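You operate a simulated robot arm through the tools that you are given. There is no shell and no other tool. Be economical: measure what you need, move in short steps, check, and stop when the job is done.

Carry out the task below with a simulated robot arm. There is one attempt and no reset: what you move stays moved.

TASK
Put the yellow cell labelled "27 C" from the long steel bench on the blue cover and the yellow cell marked "31 C" on top of the brown carton there.
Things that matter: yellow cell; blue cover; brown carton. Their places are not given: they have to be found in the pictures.

It is judged by the outcome, as a careful person would: the job done as asked, and still so three seconds after it is handed in. It fails if anything else is knocked over, pushed out of place, dropped, spilled or broken.

THE ROBOT
A 6-joint arm with a two-finger parallel gripper, fixed in place. Base frame: the origin is at the foot of the arm, x ahead of it, y to its left, z up; the work surface is at about z = 0.8. Lengths are in m, angles in rad, forces in N, time in s.
With the tool pointing down near the work surface it reaches from about 0.26 to 0.68 m from the base axis. Its first joint turns from -1.152 to 1.152 rad. Payload 2.9 kg.
Tool frame: the origin (TCP) lies between the finger pads and is the grasp point; the fingertips stand 0.03 m ahead of it; z points along the fingers, y is the line along which they close. The gripper opens to 0.11 m. The fingers are 0.02 m wide and 0.01 m thick; the gripper's body (0.048 by 0.112 m) begins 0.055 m behind the TCP.
Orientation is told as [roll, pitch, yaw] about the base's x, y, z axes, in that order, counted from this pose: with the fingers straight down and closing along the base's y, the tool's x points along the base's -x, its y along +y and its z along -z.

THE INTERFACE
- The arm moves only by the tool move_arm. Its argument "rows" is a list that holds one entry, the list of rows, each a list of 7 numbers: the shift along the tool's x, y, z in units of 400 mm (1.0 is 400 mm), then the turn, a rotation vector about the tool's x, y, z in units of 90 degrees (1.0 is 90 degrees), then the finger opening in m, from 0 to 0.11. In form: [[[dx, dy, dz, rx, ry, rz, gripper], ...]]. A call has 1 to 10 rows; each row is the pose to reach, as a shift and turn from the pose commanded when the call began, along the tool's axes at that moment. A call with a number of a shift or a turn outside -1 to 1 is refused whole. A row lasts 0.2 s, in which the tool goes at most 0.05 m and 0.15 rad; a call with a longer step from one row to the next is refused whole, and so is a gripper value outside its range. A pose out of reach is approached as far as the arm can. The call stops where the force on the tool passes 40 N (or 10 N more than at its start, if that is more) or the arm is blocked; 0.2 s more then pass. The fingers move at their own pace (about 0.108 m/s each) and stop on an object; they squeeze with about 36 N. The grip force told is the motor's: it shows also when the fingers shut on nothing. Time passes only in rows, and 0.2 s behind the last, so rows that repeat a pose let the fingers close. It gives the time, the measured TCP pose, the force on the tool (base axes), the opening and the grip force at its end, in the units of the frame above (readings bear some noise), and new pictures: "views" is both (left out), scene, wrist or none.
- Cameras (640 x 400 px; columns grow to the right, rows downward): "scene" is fixed at [0.0843, 0.4402, 1.3832]; the picture's right is [-0.68, -0.73, 0.00], its down [-0.43, 0.39, -0.81] and it looks along [0.60, -0.55, -0.58] (base axes); focal length 356 px, centre (320, 200). "wrist" rides on the gripper at [-0.036, 0, -0.057] in the tool frame; the picture's right is [0.00, -1.00, 0.00], its down [0.97, 0.00, -0.24] and it looks along [0.24, 0.00, 0.97] (tool axes); focal length 218 px, centre (320, 200).
- locate(camera, pixels): for up to 12 pixels [column, row] of the newest picture of that camera ("zoom" is the newest enlarged one), the place [x, y, z] in the base frame of the surface seen there, good to about 0.002 m. No time passes.
- inspect(camera, box): a new picture of the part [left, top, right, bottom] of that camera's present view, enlarged. No time passes.
- close_job(): hands the job in; it is judged then, once.

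Work in short steps. Measure before you move; look again where a grasp or a placing could have gone wrong, and mend it. You have 60 turns and 100 pictures in all, the two below and enlarged ones among them. Open the gripper and draw the arm clear of the work before you hand the job in, unless the task says otherwise; then end with one line.

The tools are called after ">>>" by a JSON object that holds its "op" and its "data". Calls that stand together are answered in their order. move_arm: Moves the arm, as the interface text tells. Its arguments: {"type":"object","properties":{"rows":{"type":"array","items":{"type":"array","items":{"type":"array","items":{"type":"number"}}}},"views":{"type":"string","enum":["both","scene","wrist","none"]}},"required":["rows"]} The other tools are called the same way: locate (camera, pixels) gives the place of the surface under pixels of a picture; inspect (camera, box) takes an enlarged picture of a part of a camera's view; close_job () hands the job in.

At the start:

```text
time_s: 0.0
position: [0.5169, -0.0558, 1.0835]
tcp_rot: [0.0, 0.0, 0.002]
wrist_force: [-0.2, -0.3, -0.3]
finger_gap: 0.1098
finger_force: 0.0
```

scene: 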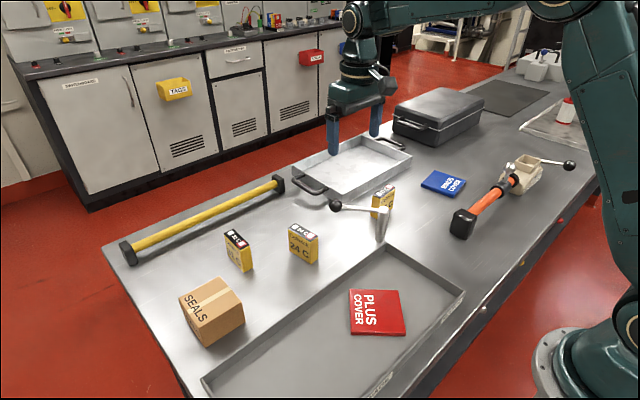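
wrist: 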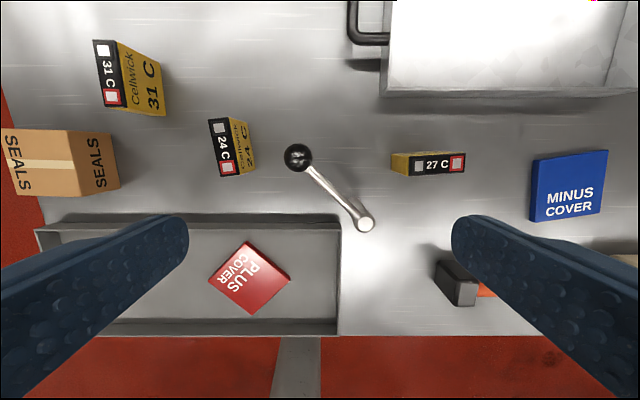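

The wrist picture shows the 27 C cell at (428,163), the 31 C cell at (130,77), the blue cover at (568,185) and the carton at (60,162). I'll measure these points and enlarge the view.

>>> {"op": "locate", "data": {"camera": "wrist", "pixels": [[409, 157], [411, 174], [464, 172], [462, 155], [392, 155], [430, 164], [535, 160], [606, 150], [600, 213], [532, 222], [297, 157], [365, 223]]}}

>>> {"op": "locate", "data": {"camera": "wrist", "pixels": [[94, 42], [115, 41], [130, 105], [104, 106], [160, 70], [70, 135], [112, 133], [118, 190], [76, 194], [20, 160], [5, 132], [212, 120]]}}

>>> {"op": "locate", "data": {"camera": "scene", "pixels": [[180, 298], [220, 278], [243, 298], [205, 322], [211, 298], [228, 232], [244, 242], [236, 237], [385, 188], [442, 183], [350, 207], [383, 220]]}}

>>> {"op": "inspect", "data": {"camera": "wrist", "box": [340, 100, 640, 288]}}

>>> {"op": "inspect", "data": {"camera": "wrist", "box": [0, 20, 300, 208]}}

>>> {"op": "inspect", "data": {"camera": "scene", "box": [160, 160, 480, 360]}}

```text
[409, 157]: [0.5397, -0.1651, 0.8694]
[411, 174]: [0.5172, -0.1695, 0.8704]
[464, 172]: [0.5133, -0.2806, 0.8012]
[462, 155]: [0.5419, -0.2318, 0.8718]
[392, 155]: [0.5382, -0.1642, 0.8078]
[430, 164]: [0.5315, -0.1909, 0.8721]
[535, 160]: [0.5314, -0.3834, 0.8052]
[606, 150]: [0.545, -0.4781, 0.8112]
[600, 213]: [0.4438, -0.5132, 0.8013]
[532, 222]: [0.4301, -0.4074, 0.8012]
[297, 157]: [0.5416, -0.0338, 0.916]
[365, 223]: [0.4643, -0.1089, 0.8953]
```

```text
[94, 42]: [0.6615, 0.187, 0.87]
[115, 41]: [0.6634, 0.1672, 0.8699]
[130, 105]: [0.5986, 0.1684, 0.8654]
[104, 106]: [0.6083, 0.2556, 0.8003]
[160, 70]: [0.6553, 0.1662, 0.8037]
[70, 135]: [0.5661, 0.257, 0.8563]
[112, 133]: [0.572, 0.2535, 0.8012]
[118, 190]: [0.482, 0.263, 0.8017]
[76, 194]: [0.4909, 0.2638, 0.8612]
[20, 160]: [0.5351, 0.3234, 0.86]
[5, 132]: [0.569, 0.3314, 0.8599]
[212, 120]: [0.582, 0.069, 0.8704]
```

```text
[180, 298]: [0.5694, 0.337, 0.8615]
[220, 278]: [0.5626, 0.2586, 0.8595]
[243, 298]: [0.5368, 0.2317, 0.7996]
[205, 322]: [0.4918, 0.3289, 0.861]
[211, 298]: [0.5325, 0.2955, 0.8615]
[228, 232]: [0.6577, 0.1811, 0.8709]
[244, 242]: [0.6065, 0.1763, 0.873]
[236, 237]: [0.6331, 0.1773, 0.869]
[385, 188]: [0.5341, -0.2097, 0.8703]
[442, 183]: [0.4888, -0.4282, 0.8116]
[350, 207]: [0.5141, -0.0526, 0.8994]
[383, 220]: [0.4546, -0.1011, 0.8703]
```

```text
2.13 times, centred on (490, 194) of wrist
```

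zoom: 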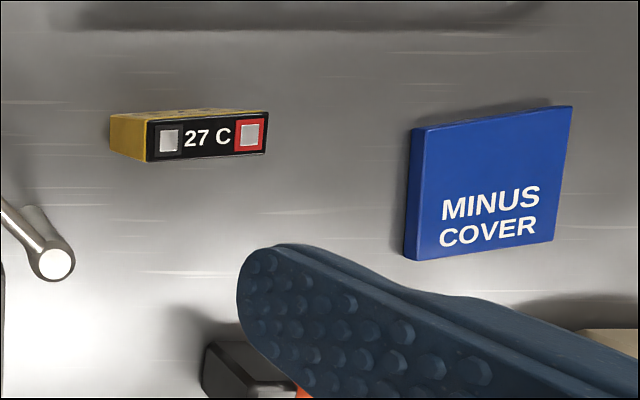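

```text
2.13 times, centred on (150, 114) of wrist
```

zoom: 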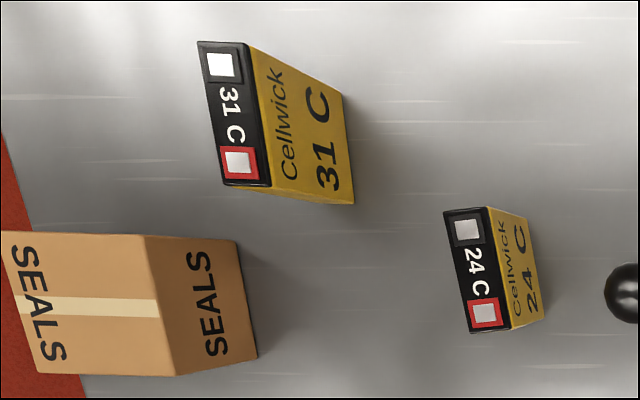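

```text
2.00 times, centred on (320, 260) of scene
```

zoom: 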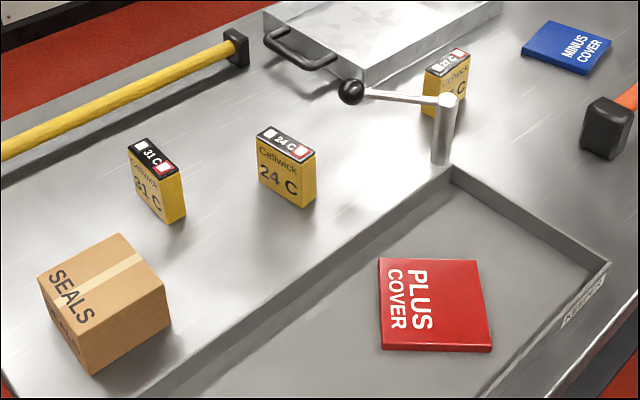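

The 27 C cell stands with its top at about (0.529, -0.199, 0.871), roughly 0.07 m long in y and 0.025 m in x. I'll move above it and look from closer.

>>> {"op": "move_arm", "data": {"rows": [[[-0.008, -0.09, 0.05, 0, 0, 0, 0.11], [-0.015, -0.18, 0.1, 0, 0, 0, 0.11], [-0.022, -0.27, 0.15, 0, 0, 0, 0.11], [-0.03, -0.3575, 0.2, 0, 0, 0, 0.11]]], "views": "wrist"}}

```text
time_s: 1.0
position: [0.5292, -0.2007, 1.0046]
tcp_rot: [0.001, 0.001, 0.001]
wrist_force: [0.1, 0.1, 0.1]
finger_gap: 0.1099
finger_force: 0.1
```

wrist: 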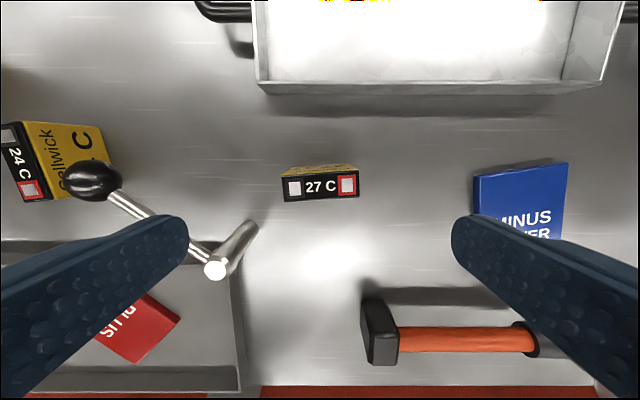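

The cell top spans (283,178) to (359,195), with the left finger clear of the lever post. I'll measure its corners and those of the blue cover.

>>> {"op": "locate", "data": {"camera": "wrist", "pixels": [[284, 179], [285, 200], [357, 195], [356, 174], [320, 187], [476, 178], [566, 165], [562, 232], [478, 213], [217, 268], [250, 225], [185, 240]]}}

>>> {"op": "inspect", "data": {"camera": "wrist", "box": [240, 137, 400, 237]}}

```text
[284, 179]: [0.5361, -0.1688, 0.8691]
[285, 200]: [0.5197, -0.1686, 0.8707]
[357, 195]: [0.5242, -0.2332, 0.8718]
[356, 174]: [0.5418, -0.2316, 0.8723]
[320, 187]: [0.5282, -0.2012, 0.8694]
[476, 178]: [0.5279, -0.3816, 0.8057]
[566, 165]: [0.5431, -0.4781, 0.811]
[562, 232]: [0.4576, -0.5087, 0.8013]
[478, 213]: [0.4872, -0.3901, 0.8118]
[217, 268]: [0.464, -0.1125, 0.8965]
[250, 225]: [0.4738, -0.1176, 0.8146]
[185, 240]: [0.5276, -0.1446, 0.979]
```

```text
4.00 times, centred on (320, 187) of wrist
```

zoom: 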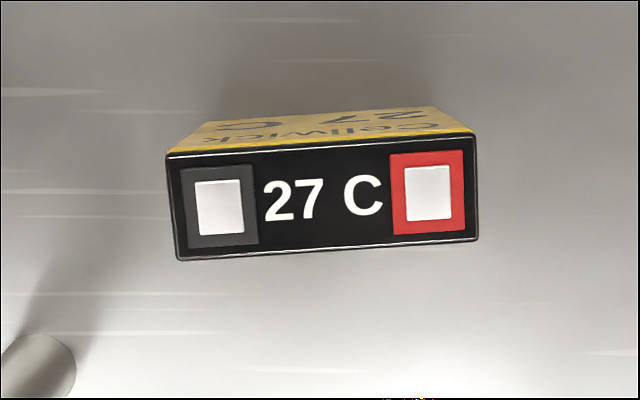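

Cell centre is (0.530, -0.2005), yawed about +0.08 rad. I descend over it with the matching turn, fingers at the two ends.

>>> {"op": "move_arm", "data": {"rows": [[[-0.002, 0, 0.1, 0, 0, -0.05, 0.11], [-0.002, 0, 0.2, 0, 0, -0.05, 0.11], [-0.002, 0, 0.3, 0, 0, -0.05, 0.11], [-0.002, 0, 0.36, 0, 0, -0.05, 0.11], [-0.002, 0, 0.4, 0, 0, -0.05, 0.11]]], "views": "both"}}

```text
time_s: 2.2
position: [0.5274, -0.1985, 0.8432]
tcp_rot: [0.001, 0.0, 0.079]
wrist_force: [-0.3, 0.2, 0.2]
finger_gap: 0.11
finger_force: 0.1
```

scene: 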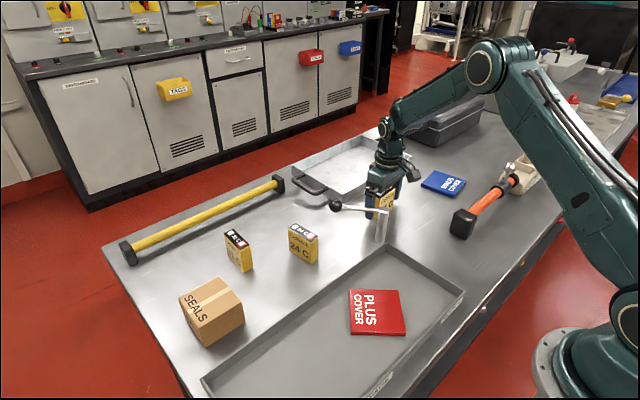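
wrist: 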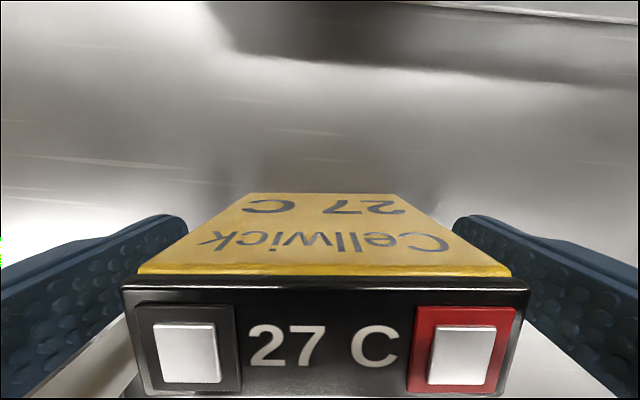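

The cell sits centred between the fingers. I close on it.

>>> {"op": "move_arm", "data": {"rows": [[[-0.005, 0, 0, 0, 0, 0, 0.11], [-0.005, 0, 0, 0, 0, 0, 0.05], [-0.005, 0, 0, 0, 0, 0, 0.05], [-0.005, 0, 0, 0, 0, 0, 0.05]]], "views": "none"}}

```text
time_s: 3.2
position: [0.5313, -0.2009, 0.8443]
tcp_rot: [-0.001, 0.0, 0.079]
wrist_force: [0.7, -0.4, -0.3]
finger_gap: 0.0699
finger_force: 35.9
```

The grip holds at 0.070 m with 36 N. I lift straight up.

>>> {"op": "move_arm", "data": {"rows": [[[0, 0, -0.03, 0, 0, 0, 0.05], [0, 0, -0.1, 0, 0, 0, 0.05], [0, 0, -0.2, 0, 0, 0, 0.05], [0, 0, -0.3, 0, 0, 0, 0.05]]], "views": "wrist"}}

```text
time_s: 4.2
position: [0.5295, -0.1967, 0.9635]
tcp_rot: [-0.002, 0.001, 0.078]
wrist_force: [0.8, -0.3, -3.2]
finger_gap: 0.0695
finger_force: 36.5
```

wrist: 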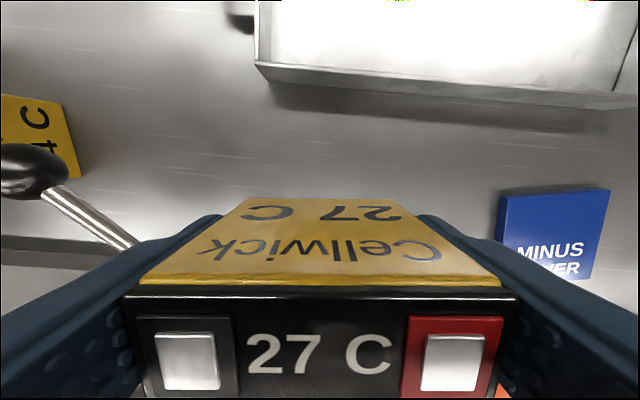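

I need the cover's top outline precisely, so I enlarge it in the scene view.

>>> {"op": "inspect", "data": {"camera": "scene", "box": [404, 155, 484, 205]}}

```text
8.00 times, centred on (444, 180) of scene
```

zoom: 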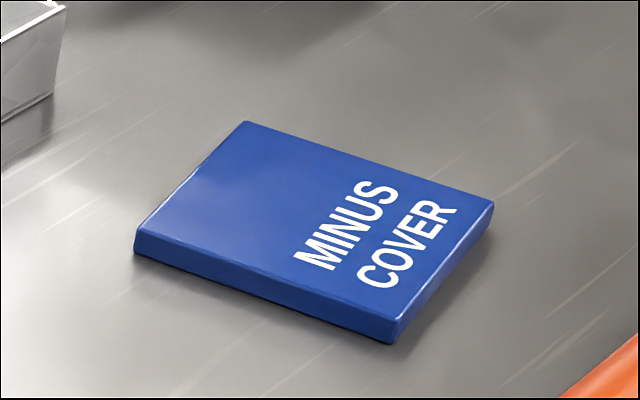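

>>> {"op": "locate", "data": {"camera": "zoom", "pixels": [[246, 125], [490, 203], [393, 315], [140, 235], [318, 220]]}}

```text
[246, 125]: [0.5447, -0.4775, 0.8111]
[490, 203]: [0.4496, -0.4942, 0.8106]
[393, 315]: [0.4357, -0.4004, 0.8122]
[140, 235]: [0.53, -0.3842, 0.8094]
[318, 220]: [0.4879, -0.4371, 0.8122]
```

>>> {"op": "locate", "data": {"camera": "scene", "pixels": [[464, 215], [473, 235], [490, 200], [512, 178], [525, 165], [568, 165], [530, 185], [452, 90], [484, 100], [395, 115]]}}

```text
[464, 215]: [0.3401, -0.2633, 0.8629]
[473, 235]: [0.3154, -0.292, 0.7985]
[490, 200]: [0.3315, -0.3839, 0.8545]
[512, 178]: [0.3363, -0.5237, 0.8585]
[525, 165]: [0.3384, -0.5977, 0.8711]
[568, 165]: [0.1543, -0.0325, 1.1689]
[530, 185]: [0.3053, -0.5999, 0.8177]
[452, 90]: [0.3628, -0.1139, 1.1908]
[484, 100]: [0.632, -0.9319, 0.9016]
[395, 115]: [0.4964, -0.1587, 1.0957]
```

The clamp lies at x < 0.36, clear of the cover. The cover's centre is (0.490, -0.439), top at 0.811, yaw about 0.155. I carry the cell there at height.

>>> {"op": "move_arm", "data": {"rows": [[[0.025, -0.1, 0, 0, 0, 0, 0.05], [0.05, -0.2, 0, 0, 0, -0.01, 0.05], [0.075, -0.3, 0, 0, 0, -0.02, 0.05], [0.1, -0.4, 0, 0, 0, -0.03, 0.05], [0.125, -0.5, 0, 0, 0, -0.04, 0.05], [0.147, -0.59, 0, 0, 0, -0.048, 0.05], [0.147, -0.59, 0, 0, 0, -0.048, 0.05]]], "views": "both"}}

```text
time_s: 5.8
position: [0.4903, -0.4406, 0.9619]
tcp_rot: [0.0, 0.001, 0.154]
wrist_force: [0.6, 0.6, -2.7]
finger_gap: 0.0697
finger_force: 35.4
```

scene: 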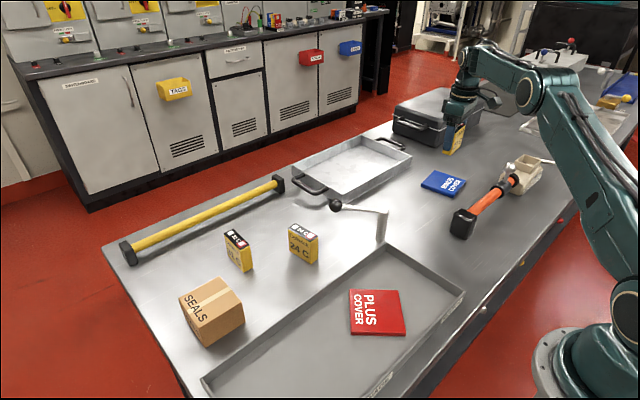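
wrist: 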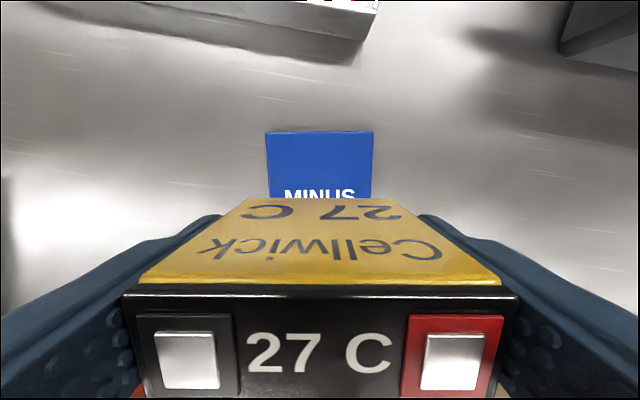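

Aligned with the cover. I lower to just above the cover (target TCP 0.858).

>>> {"op": "move_arm", "data": {"rows": [[[0, 0, 0.1, 0, 0, 0, 0.05], [0, 0, 0.2, 0, 0, 0, 0.05], [0, 0, 0.245, 0, 0, 0, 0.05], [0, 0, 0.26, 0, 0, 0, 0.05], [0, 0, 0.26, 0, 0, 0, 0.05]]], "views": "scene"}}

>>> {"op": "inspect", "data": {"camera": "scene", "box": [404, 130, 500, 205]}}

```text
time_s: 7.0
position: [0.4916, -0.4385, 0.8583]
tcp_rot: [0.0, 0.001, 0.153]
wrist_force: [-0.4, 0.6, -3.4]
finger_gap: 0.0697
finger_force: 36.2
```

scene: 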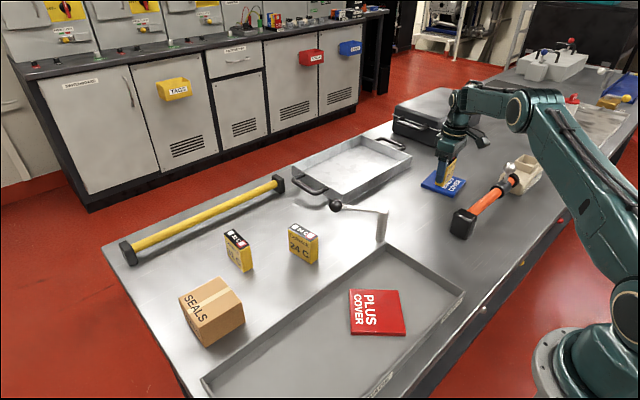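

```text
5.33 times, centred on (452, 168) of scene
```

zoom: 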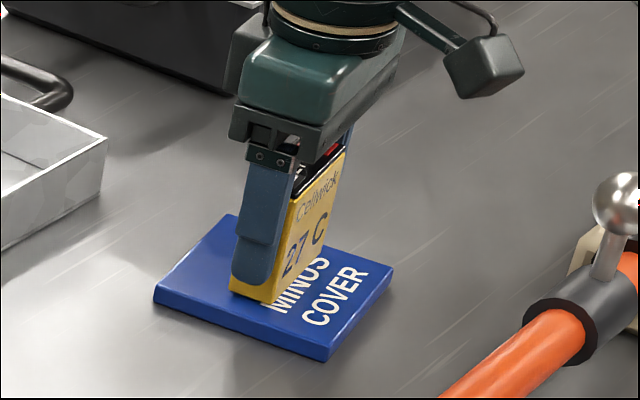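

No contact force yet (-3.4 N is the weight). I lower in 1 mm steps.

>>> {"op": "move_arm", "data": {"rows": [[[0, 0, 0.0025, 0, 0, 0, 0.05], [0, 0, 0.005, 0, 0, 0, 0.05], [0, 0, 0.0075, 0, 0, 0, 0.05]]], "views": "none"}}

```text
time_s: 7.8
position: [0.4912, -0.4394, 0.8567]
tcp_rot: [0.0, 0.0, 0.155]
wrist_force: [-0.2, -0.3, -1.8]
finger_gap: 0.0698
finger_force: 36.1
```

>>> {"op": "move_arm", "data": {"rows": [[[0, 0, 0.0025, 0, 0, 0, 0.05], [0, 0, 0.0025, 0, 0, 0, 0.05]]], "views": "none"}}

```text
time_s: 8.4
position: [0.491, -0.4389, 0.8564]
tcp_rot: [-0.002, 0.0, 0.154]
wrist_force: [-0.5, -0.6, 3.2]
finger_gap: 0.0699
finger_force: 36.5
```

Upward force of 3.2 N shows contact with the cover. I open gradually and then rise straight up.

>>> {"op": "move_arm", "data": {"rows": [[[0, 0, 0, 0, 0, 0, 0.085], [0, 0, 0, 0, 0, 0, 0.1], [0, 0, 0, 0, 0, 0, 0.105], [0, 0, -0.05, 0, 0, 0, 0.105], [0, 0, -0.15, 0, 0, 0, 0.105], [0, 0, -0.25, 0, 0, 0, 0.105], [0, 0, -0.35, 0, 0, 0, 0.105]]], "views": "both"}}

```text
time_s: 10.0
position: [0.4914, -0.4379, 0.9972]
tcp_rot: [0.001, 0.0, 0.154]
wrist_force: [0.4, -0.1, -0.3]
finger_gap: 0.1049
finger_force: 0.0
```

scene: 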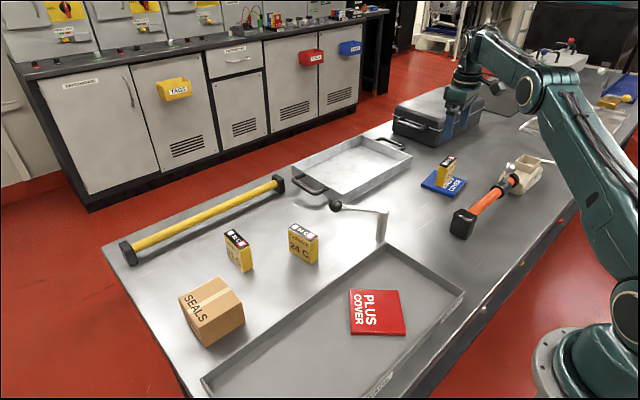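
wrist: 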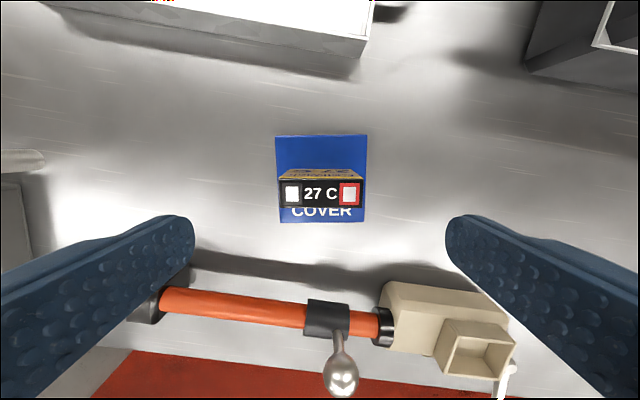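

27 C stands on the cover. I raise and travel toward the 31 C cell, halfway first, squaring the tool with the base.

>>> {"op": "move_arm", "data": {"rows": [[[-0.02, 0.03, -0.1, 0, 0, 0.01, 0.1], [-0.05, 0.13, -0.13, 0, 0, 0.02, 0.09], [-0.085, 0.24, -0.13, 0, 0, 0.04, 0.08], [-0.125, 0.35, -0.13, 0, 0, 0.06, 0.07], [-0.16, 0.46, -0.13, 0, 0, 0.08, 0.06], [-0.2, 0.57, -0.13, 0, 0, 0.0987, 0.06], [-0.235, 0.68, -0.13, 0, 0, 0.0987, 0.06], [-0.251, 0.73, -0.13, 0, 0, 0.0987, 0.06]]], "views": "none"}}

```text
time_s: 11.8
position: [0.5452, -0.132, 1.047]
tcp_rot: [0.0, -0.001, -0.003]
wrist_force: [0.3, 0.1, 0.5]
finger_gap: 0.0601
finger_force: 0.0
```

Now on to above the 31 C cell.

>>> {"op": "move_arm", "data": {"rows": [[[-0.02, 0.11, 0, 0, 0, 0, 0.06], [-0.045, 0.22, 0, 0, 0, 0, 0.06], [-0.07, 0.33, 0, 0, 0, 0, 0.06], [-0.095, 0.44, 0, 0, 0, 0, 0.06], [-0.12, 0.55, 0.02, 0, 0, 0, 0.06], [-0.145, 0.66, 0.05, 0, 0, 0, 0.06], [-0.1625, 0.7675, 0.09, 0, 0, 0, 0.06], [-0.1625, 0.7675, 0.1175, 0, 0, 0, 0.06]]], "views": "wrist"}}

>>> {"op": "inspect", "data": {"camera": "wrist", "box": [240, 130, 400, 230]}}

```text
time_s: 13.6
position: [0.6113, 0.1714, 1.0001]
tcp_rot: [0.001, 0.0, -0.002]
wrist_force: [0.5, 0.6, -0.3]
finger_gap: 0.0599
finger_force: 0.1
```

wrist: 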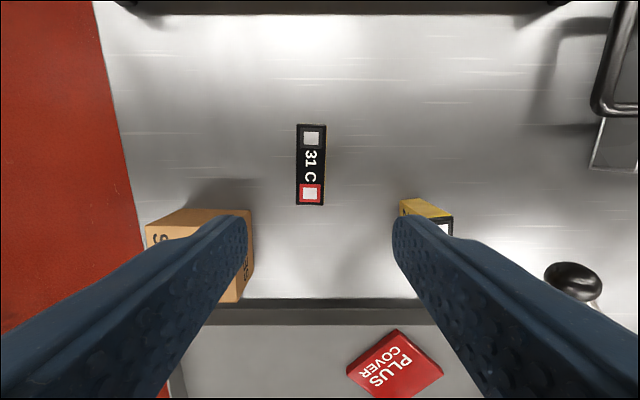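

```text
4.00 times, centred on (320, 180) of wrist
```

zoom: 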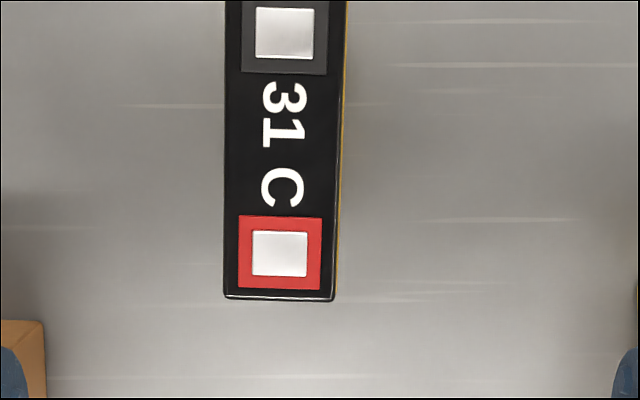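

>>> {"op": "locate", "data": {"camera": "wrist", "pixels": [[298, 126], [324, 126], [322, 203], [297, 203], [310, 165], [248, 215], [160, 228], [402, 202], [440, 212]]}}

>>> {"op": "locate", "data": {"camera": "scene", "pixels": [[181, 297], [219, 278], [242, 297], [205, 319], [291, 229], [315, 239]]}}

```text
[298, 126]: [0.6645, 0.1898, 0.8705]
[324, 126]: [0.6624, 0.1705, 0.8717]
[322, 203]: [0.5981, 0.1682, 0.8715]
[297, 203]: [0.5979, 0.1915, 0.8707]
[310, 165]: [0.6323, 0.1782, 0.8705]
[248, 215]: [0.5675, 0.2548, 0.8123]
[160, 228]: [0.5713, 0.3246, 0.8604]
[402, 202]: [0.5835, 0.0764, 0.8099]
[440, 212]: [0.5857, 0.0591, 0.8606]
```

```text
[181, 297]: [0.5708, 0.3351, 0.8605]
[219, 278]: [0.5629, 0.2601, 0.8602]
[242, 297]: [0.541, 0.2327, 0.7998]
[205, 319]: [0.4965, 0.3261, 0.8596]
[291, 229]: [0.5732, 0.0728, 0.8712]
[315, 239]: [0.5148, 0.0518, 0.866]
```

31 C centre is (0.631, 0.180) with yaw about 0; its thin side lies along y. I descend with a 0.06 m opening, clear of the carton (its near face at y = 0.255).

>>> {"op": "move_arm", "data": {"rows": [[[-0.05, 0.021, 0.05, 0, 0, 0, 0.06], [-0.05, 0.021, 0.15, 0, 0, 0, 0.06], [-0.05, 0.021, 0.25, 0, 0, 0, 0.06], [-0.05, 0.021, 0.34, 0, 0, 0, 0.06], [-0.05, 0.021, 0.3875, 0, 0, 0, 0.06]]], "views": "both"}}

```text
time_s: 14.8
position: [0.6313, 0.1805, 0.8433]
tcp_rot: [-0.001, 0.001, -0.001]
wrist_force: [-0.1, -0.4, -0.6]
finger_gap: 0.0599
finger_force: 0.2
```

scene: 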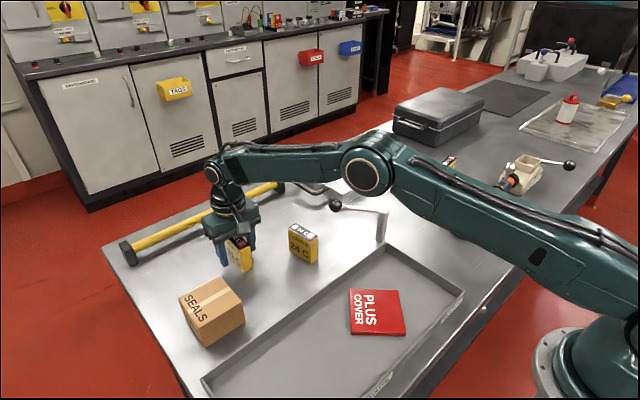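
wrist: 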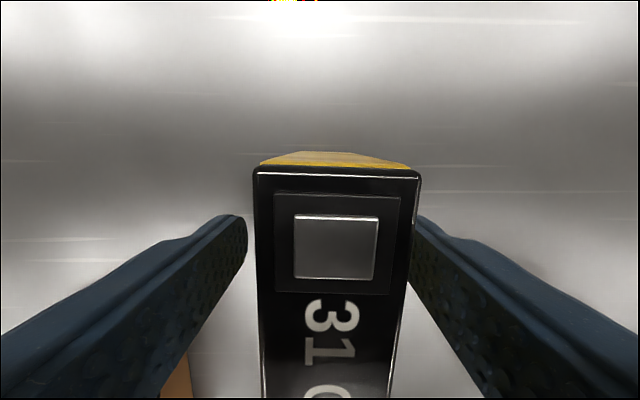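

The cell is between the fingers (about 1.5 mm to the right of centre). I adjust and close.

>>> {"op": "move_arm", "data": {"rows": [[[0, -0.004, 0, 0, 0, 0, 0.06], [0, -0.004, 0, 0, 0, 0, 0.01], [0, -0.004, 0, 0, 0, 0, 0.01], [0, -0.004, 0, 0, 0, 0, 0.01]]], "views": "none"}}

```text
time_s: 15.8
position: [0.6311, 0.1802, 0.8436]
tcp_rot: [0.0, 0.001, -0.002]
wrist_force: [0.0, 0.1, -0.3]
finger_gap: 0.026
finger_force: 35.6
```

Held at 0.026 m. I lift straight up.

>>> {"op": "move_arm", "data": {"rows": [[[0, 0, -0.03, 0, 0, 0, 0.01], [0, 0, -0.1, 0, 0, 0, 0.01], [0, 0, -0.2, 0, 0, 0, 0.01], [0, 0, -0.3, 0, 0, 0, 0.01], [0, 0, -0.35, 0, 0, 0, 0.01]]], "views": "wrist"}}

>>> {"op": "inspect", "data": {"camera": "scene", "box": [160, 250, 272, 362]}}

```text
time_s: 17.0
position: [0.6307, 0.1787, 0.9856]
tcp_rot: [-0.001, 0.0, -0.002]
wrist_force: [0.8, 0.1, -2.9]
finger_gap: 0.0259
finger_force: 35.4
```

wrist: 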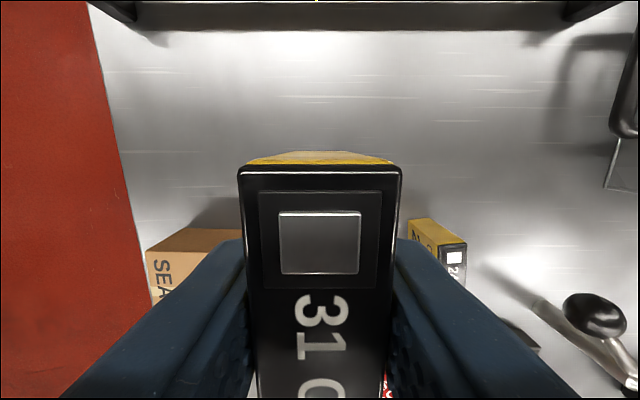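

```text
3.57 times, centred on (216, 306) of scene
```

zoom: 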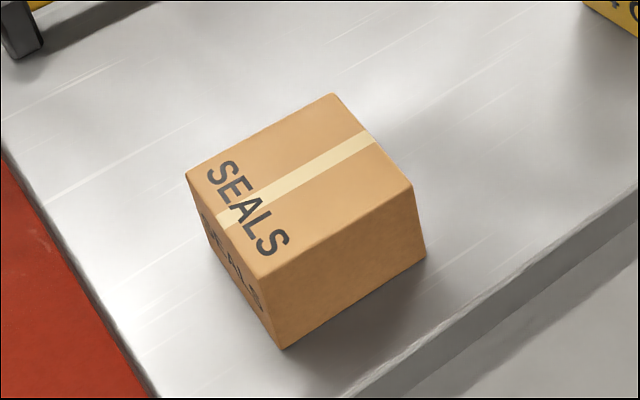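

>>> {"op": "locate", "data": {"camera": "zoom", "pixels": [[188, 174], [333, 96], [409, 186], [260, 275], [300, 182]]}}

```text
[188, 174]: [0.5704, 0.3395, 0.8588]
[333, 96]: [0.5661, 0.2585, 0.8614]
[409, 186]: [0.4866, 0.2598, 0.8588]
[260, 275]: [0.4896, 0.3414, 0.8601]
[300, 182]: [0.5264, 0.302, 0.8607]
```

Carton top centre is (0.528, 0.300), z = 0.860, square with the base. I carry the cell over it at the present height (cell bottom at about 0.94).

>>> {"op": "move_arm", "data": {"rows": [[[0.05, 0.06, 0, 0, 0, 0, 0.01], [0.1, 0.12, 0, 0, 0, 0, 0.01], [0.15, 0.18, 0, 0, 0, 0, 0.01], [0.2, 0.24, 0, 0, 0, 0, 0.01], [0.2575, 0.3025, 0, 0, 0, 0, 0.01], [0.2575, 0.3025, 0, 0, 0, 0, 0.01]]], "views": "both"}}

```text
time_s: 18.4
position: [0.5282, 0.3028, 0.9862]
tcp_rot: [0.0, 0.002, -0.001]
wrist_force: [0.4, -0.5, -2.7]
finger_gap: 0.0258
finger_force: 35.8
```

scene: 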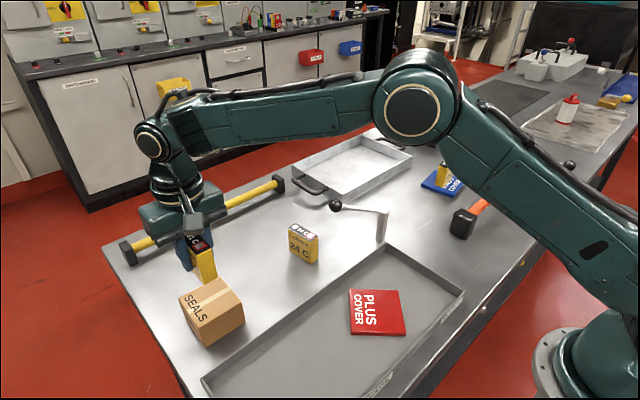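
wrist: 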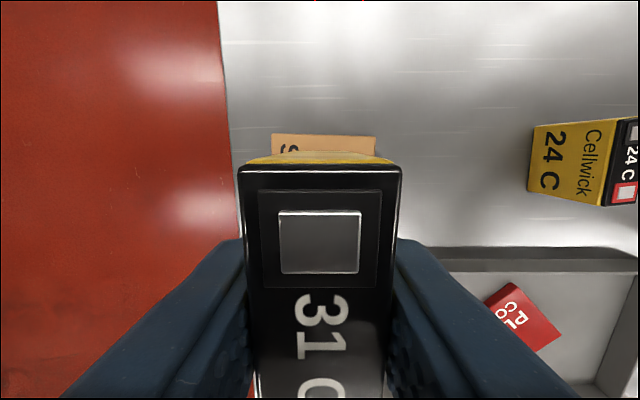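

Centred over the carton within 2–3 mm. I lower to just above its top.

>>> {"op": "move_arm", "data": {"rows": [[[0, -0.005, 0.08, 0, 0, 0, 0.01], [0, -0.005, 0.15, 0, 0, 0, 0.01], [0, -0.005, 0.185, 0, 0, 0, 0.01], [0, -0.005, 0.195, 0, 0, 0, 0.01], [0, -0.005, 0.195, 0, 0, 0, 0.01]]], "views": "scene"}}

>>> {"op": "inspect", "data": {"camera": "scene", "box": [150, 220, 278, 348]}}

```text
time_s: 19.6
position: [0.5282, 0.2968, 0.9063]
tcp_rot: [-0.001, 0.001, -0.002]
wrist_force: [0.3, 0.7, -3.7]
finger_gap: 0.026
finger_force: 35.3
```

scene: 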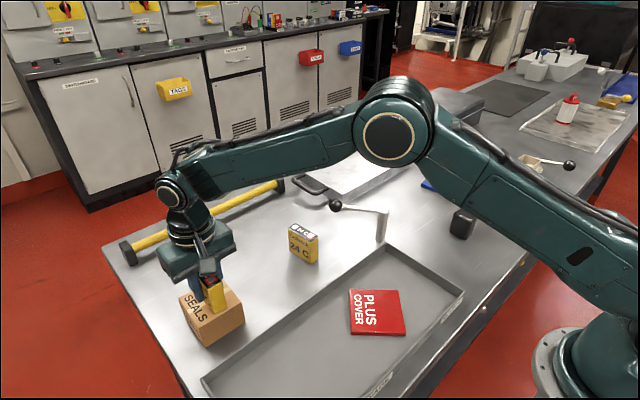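

```text
3.12 times, centred on (214, 284) of scene
```

zoom: 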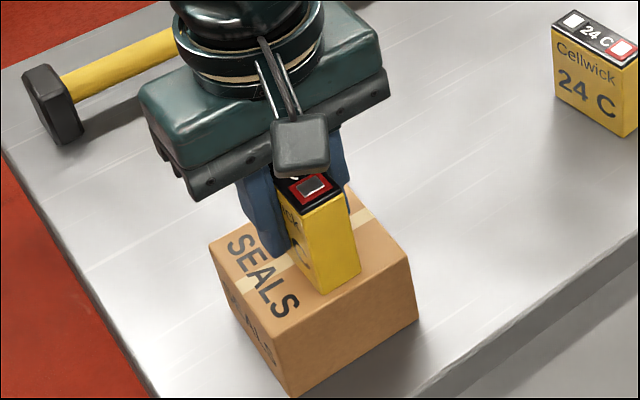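

The cell is close above the carton top, near its centre, with no contact yet. I lower 1 mm at a time.

>>> {"op": "move_arm", "data": {"rows": [[[0, 0, 0.0025, 0, 0, 0, 0.01], [0, 0, 0.005, 0, 0, 0, 0.01], [0, 0, 0.005, 0, 0, 0, 0.01]]], "views": "none"}}

```text
time_s: 20.4
position: [0.5277, 0.2978, 0.9051]
tcp_rot: [-0.001, -0.001, -0.002]
wrist_force: [-0.7, 0.3, -2.7]
finger_gap: 0.0257
finger_force: 35.9
```

>>> {"op": "move_arm", "data": {"rows": [[[0, 0, 0.0025, 0, 0, 0, 0.01], [0, 0, 0.0025, 0, 0, 0, 0.01]]], "views": "none"}}

```text
time_s: 21.0
position: [0.5276, 0.2981, 0.9049]
tcp_rot: [0.001, -0.002, -0.001]
wrist_force: [-0.2, -0.4, -2.9]
finger_gap: 0.0256
finger_force: 35.7
```

>>> {"op": "move_arm", "data": {"rows": [[[0, 0, 0.0025, 0, 0, 0, 0.01], [0, 0, 0.0025, 0, 0, 0, 0.01]]], "views": "none"}}

```text
time_s: 21.6
position: [0.5266, 0.298, 0.9042]
tcp_rot: [0.0, -0.001, 0.0]
wrist_force: [-3.0, -1.9, 8.6]
finger_gap: 0.026
finger_force: 36.1
```

Contact is made (8.6 N). I ease off half a millimetre, open to 0.06 and rise straight up.

>>> {"op": "move_arm", "data": {"rows": [[[0, 0, -0.001, 0, 0, 0, 0.026], [0, 0, -0.001, 0, 0, 0, 0.04], [0, 0, -0.001, 0, 0, 0, 0.06], [0, 0, -0.001, 0, 0, 0, 0.06], [0, 0, -0.05, 0, 0, 0, 0.06], [0, 0, -0.15, 0, 0, 0, 0.06], [0, 0, -0.25, 0, 0, 0, 0.06], [0, 0, -0.35, 0, 0, 0, 0.06]]], "views": "both"}}

```text
time_s: 23.4
position: [0.5294, 0.2963, 1.0413]
tcp_rot: [-0.001, 0.0, -0.002]
wrist_force: [1.1, -0.8, -0.4]
finger_gap: 0.0598
finger_force: 0.0
```

scene: 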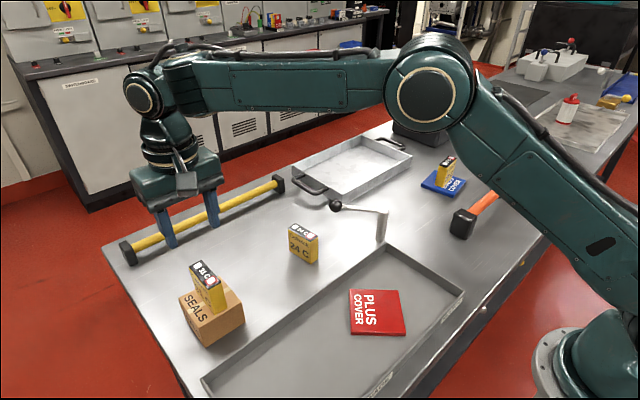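
wrist: 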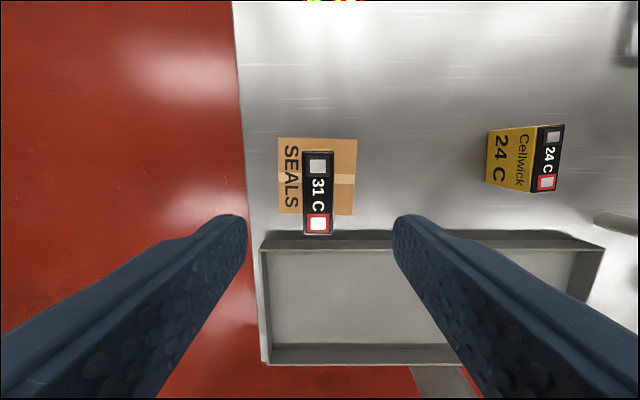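

31 C stands on the carton and 27 C on the cover. I draw the arm up and away, then check both.

>>> {"op": "move_arm", "data": {"rows": [[[0, 0, -0.1, 0, 0, 0, 0.06], [0, -0.1, -0.15, 0, 0, 0, 0.06], [0, -0.2, -0.15, 0, 0, 0, 0.06], [0, -0.3, -0.15, 0, 0, 0, 0.06], [0, -0.4, -0.15, 0, 0, 0, 0.06], [0, -0.5, -0.15, 0, 0, 0, 0.06], [0, -0.6, -0.15, 0, 0, 0, 0.06], [0, -0.6, -0.15, 0, 0, 0, 0.06]]], "views": "both"}}

>>> {"op": "inspect", "data": {"camera": "scene", "box": [150, 150, 480, 356]}}

```text
time_s: 25.2
position: [0.5284, 0.0573, 1.1039]
tcp_rot: [0.002, 0.0, -0.001]
wrist_force: [0.5, 0.6, 0.7]
finger_gap: 0.06
finger_force: 0.1
```

scene: 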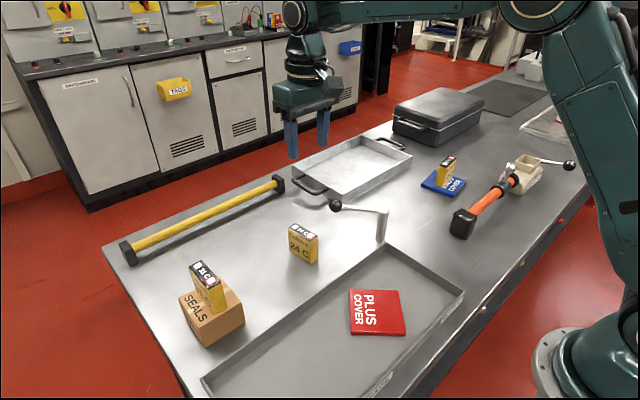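
wrist: 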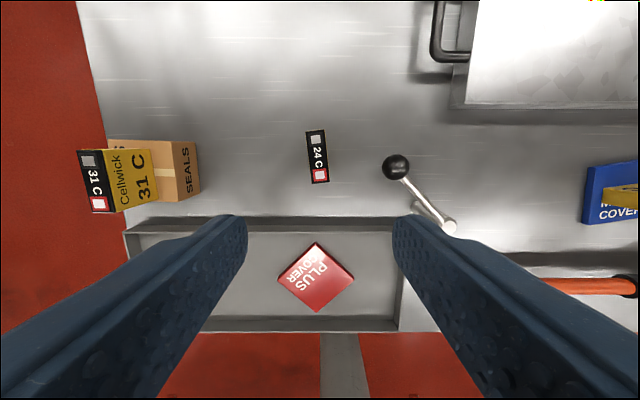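

```text
1.94 times, centred on (315, 253) of scene
```

zoom: 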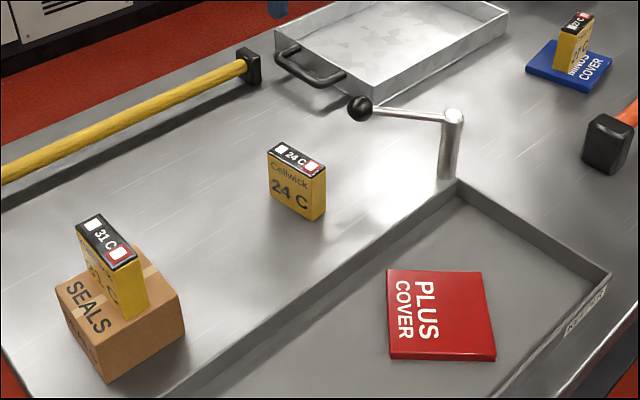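

Both cells stand where they were asked for, nothing else has moved, the gripper is open and the arm is clear. I hand the job in.

>>> {"op": "close_job", "data": {}}

```text
The job is handed in.
```

The 27 C cell is standing on the blue cover and the 31 C cell is on top of the brown carton; nothing else looks moved in the final pictures.
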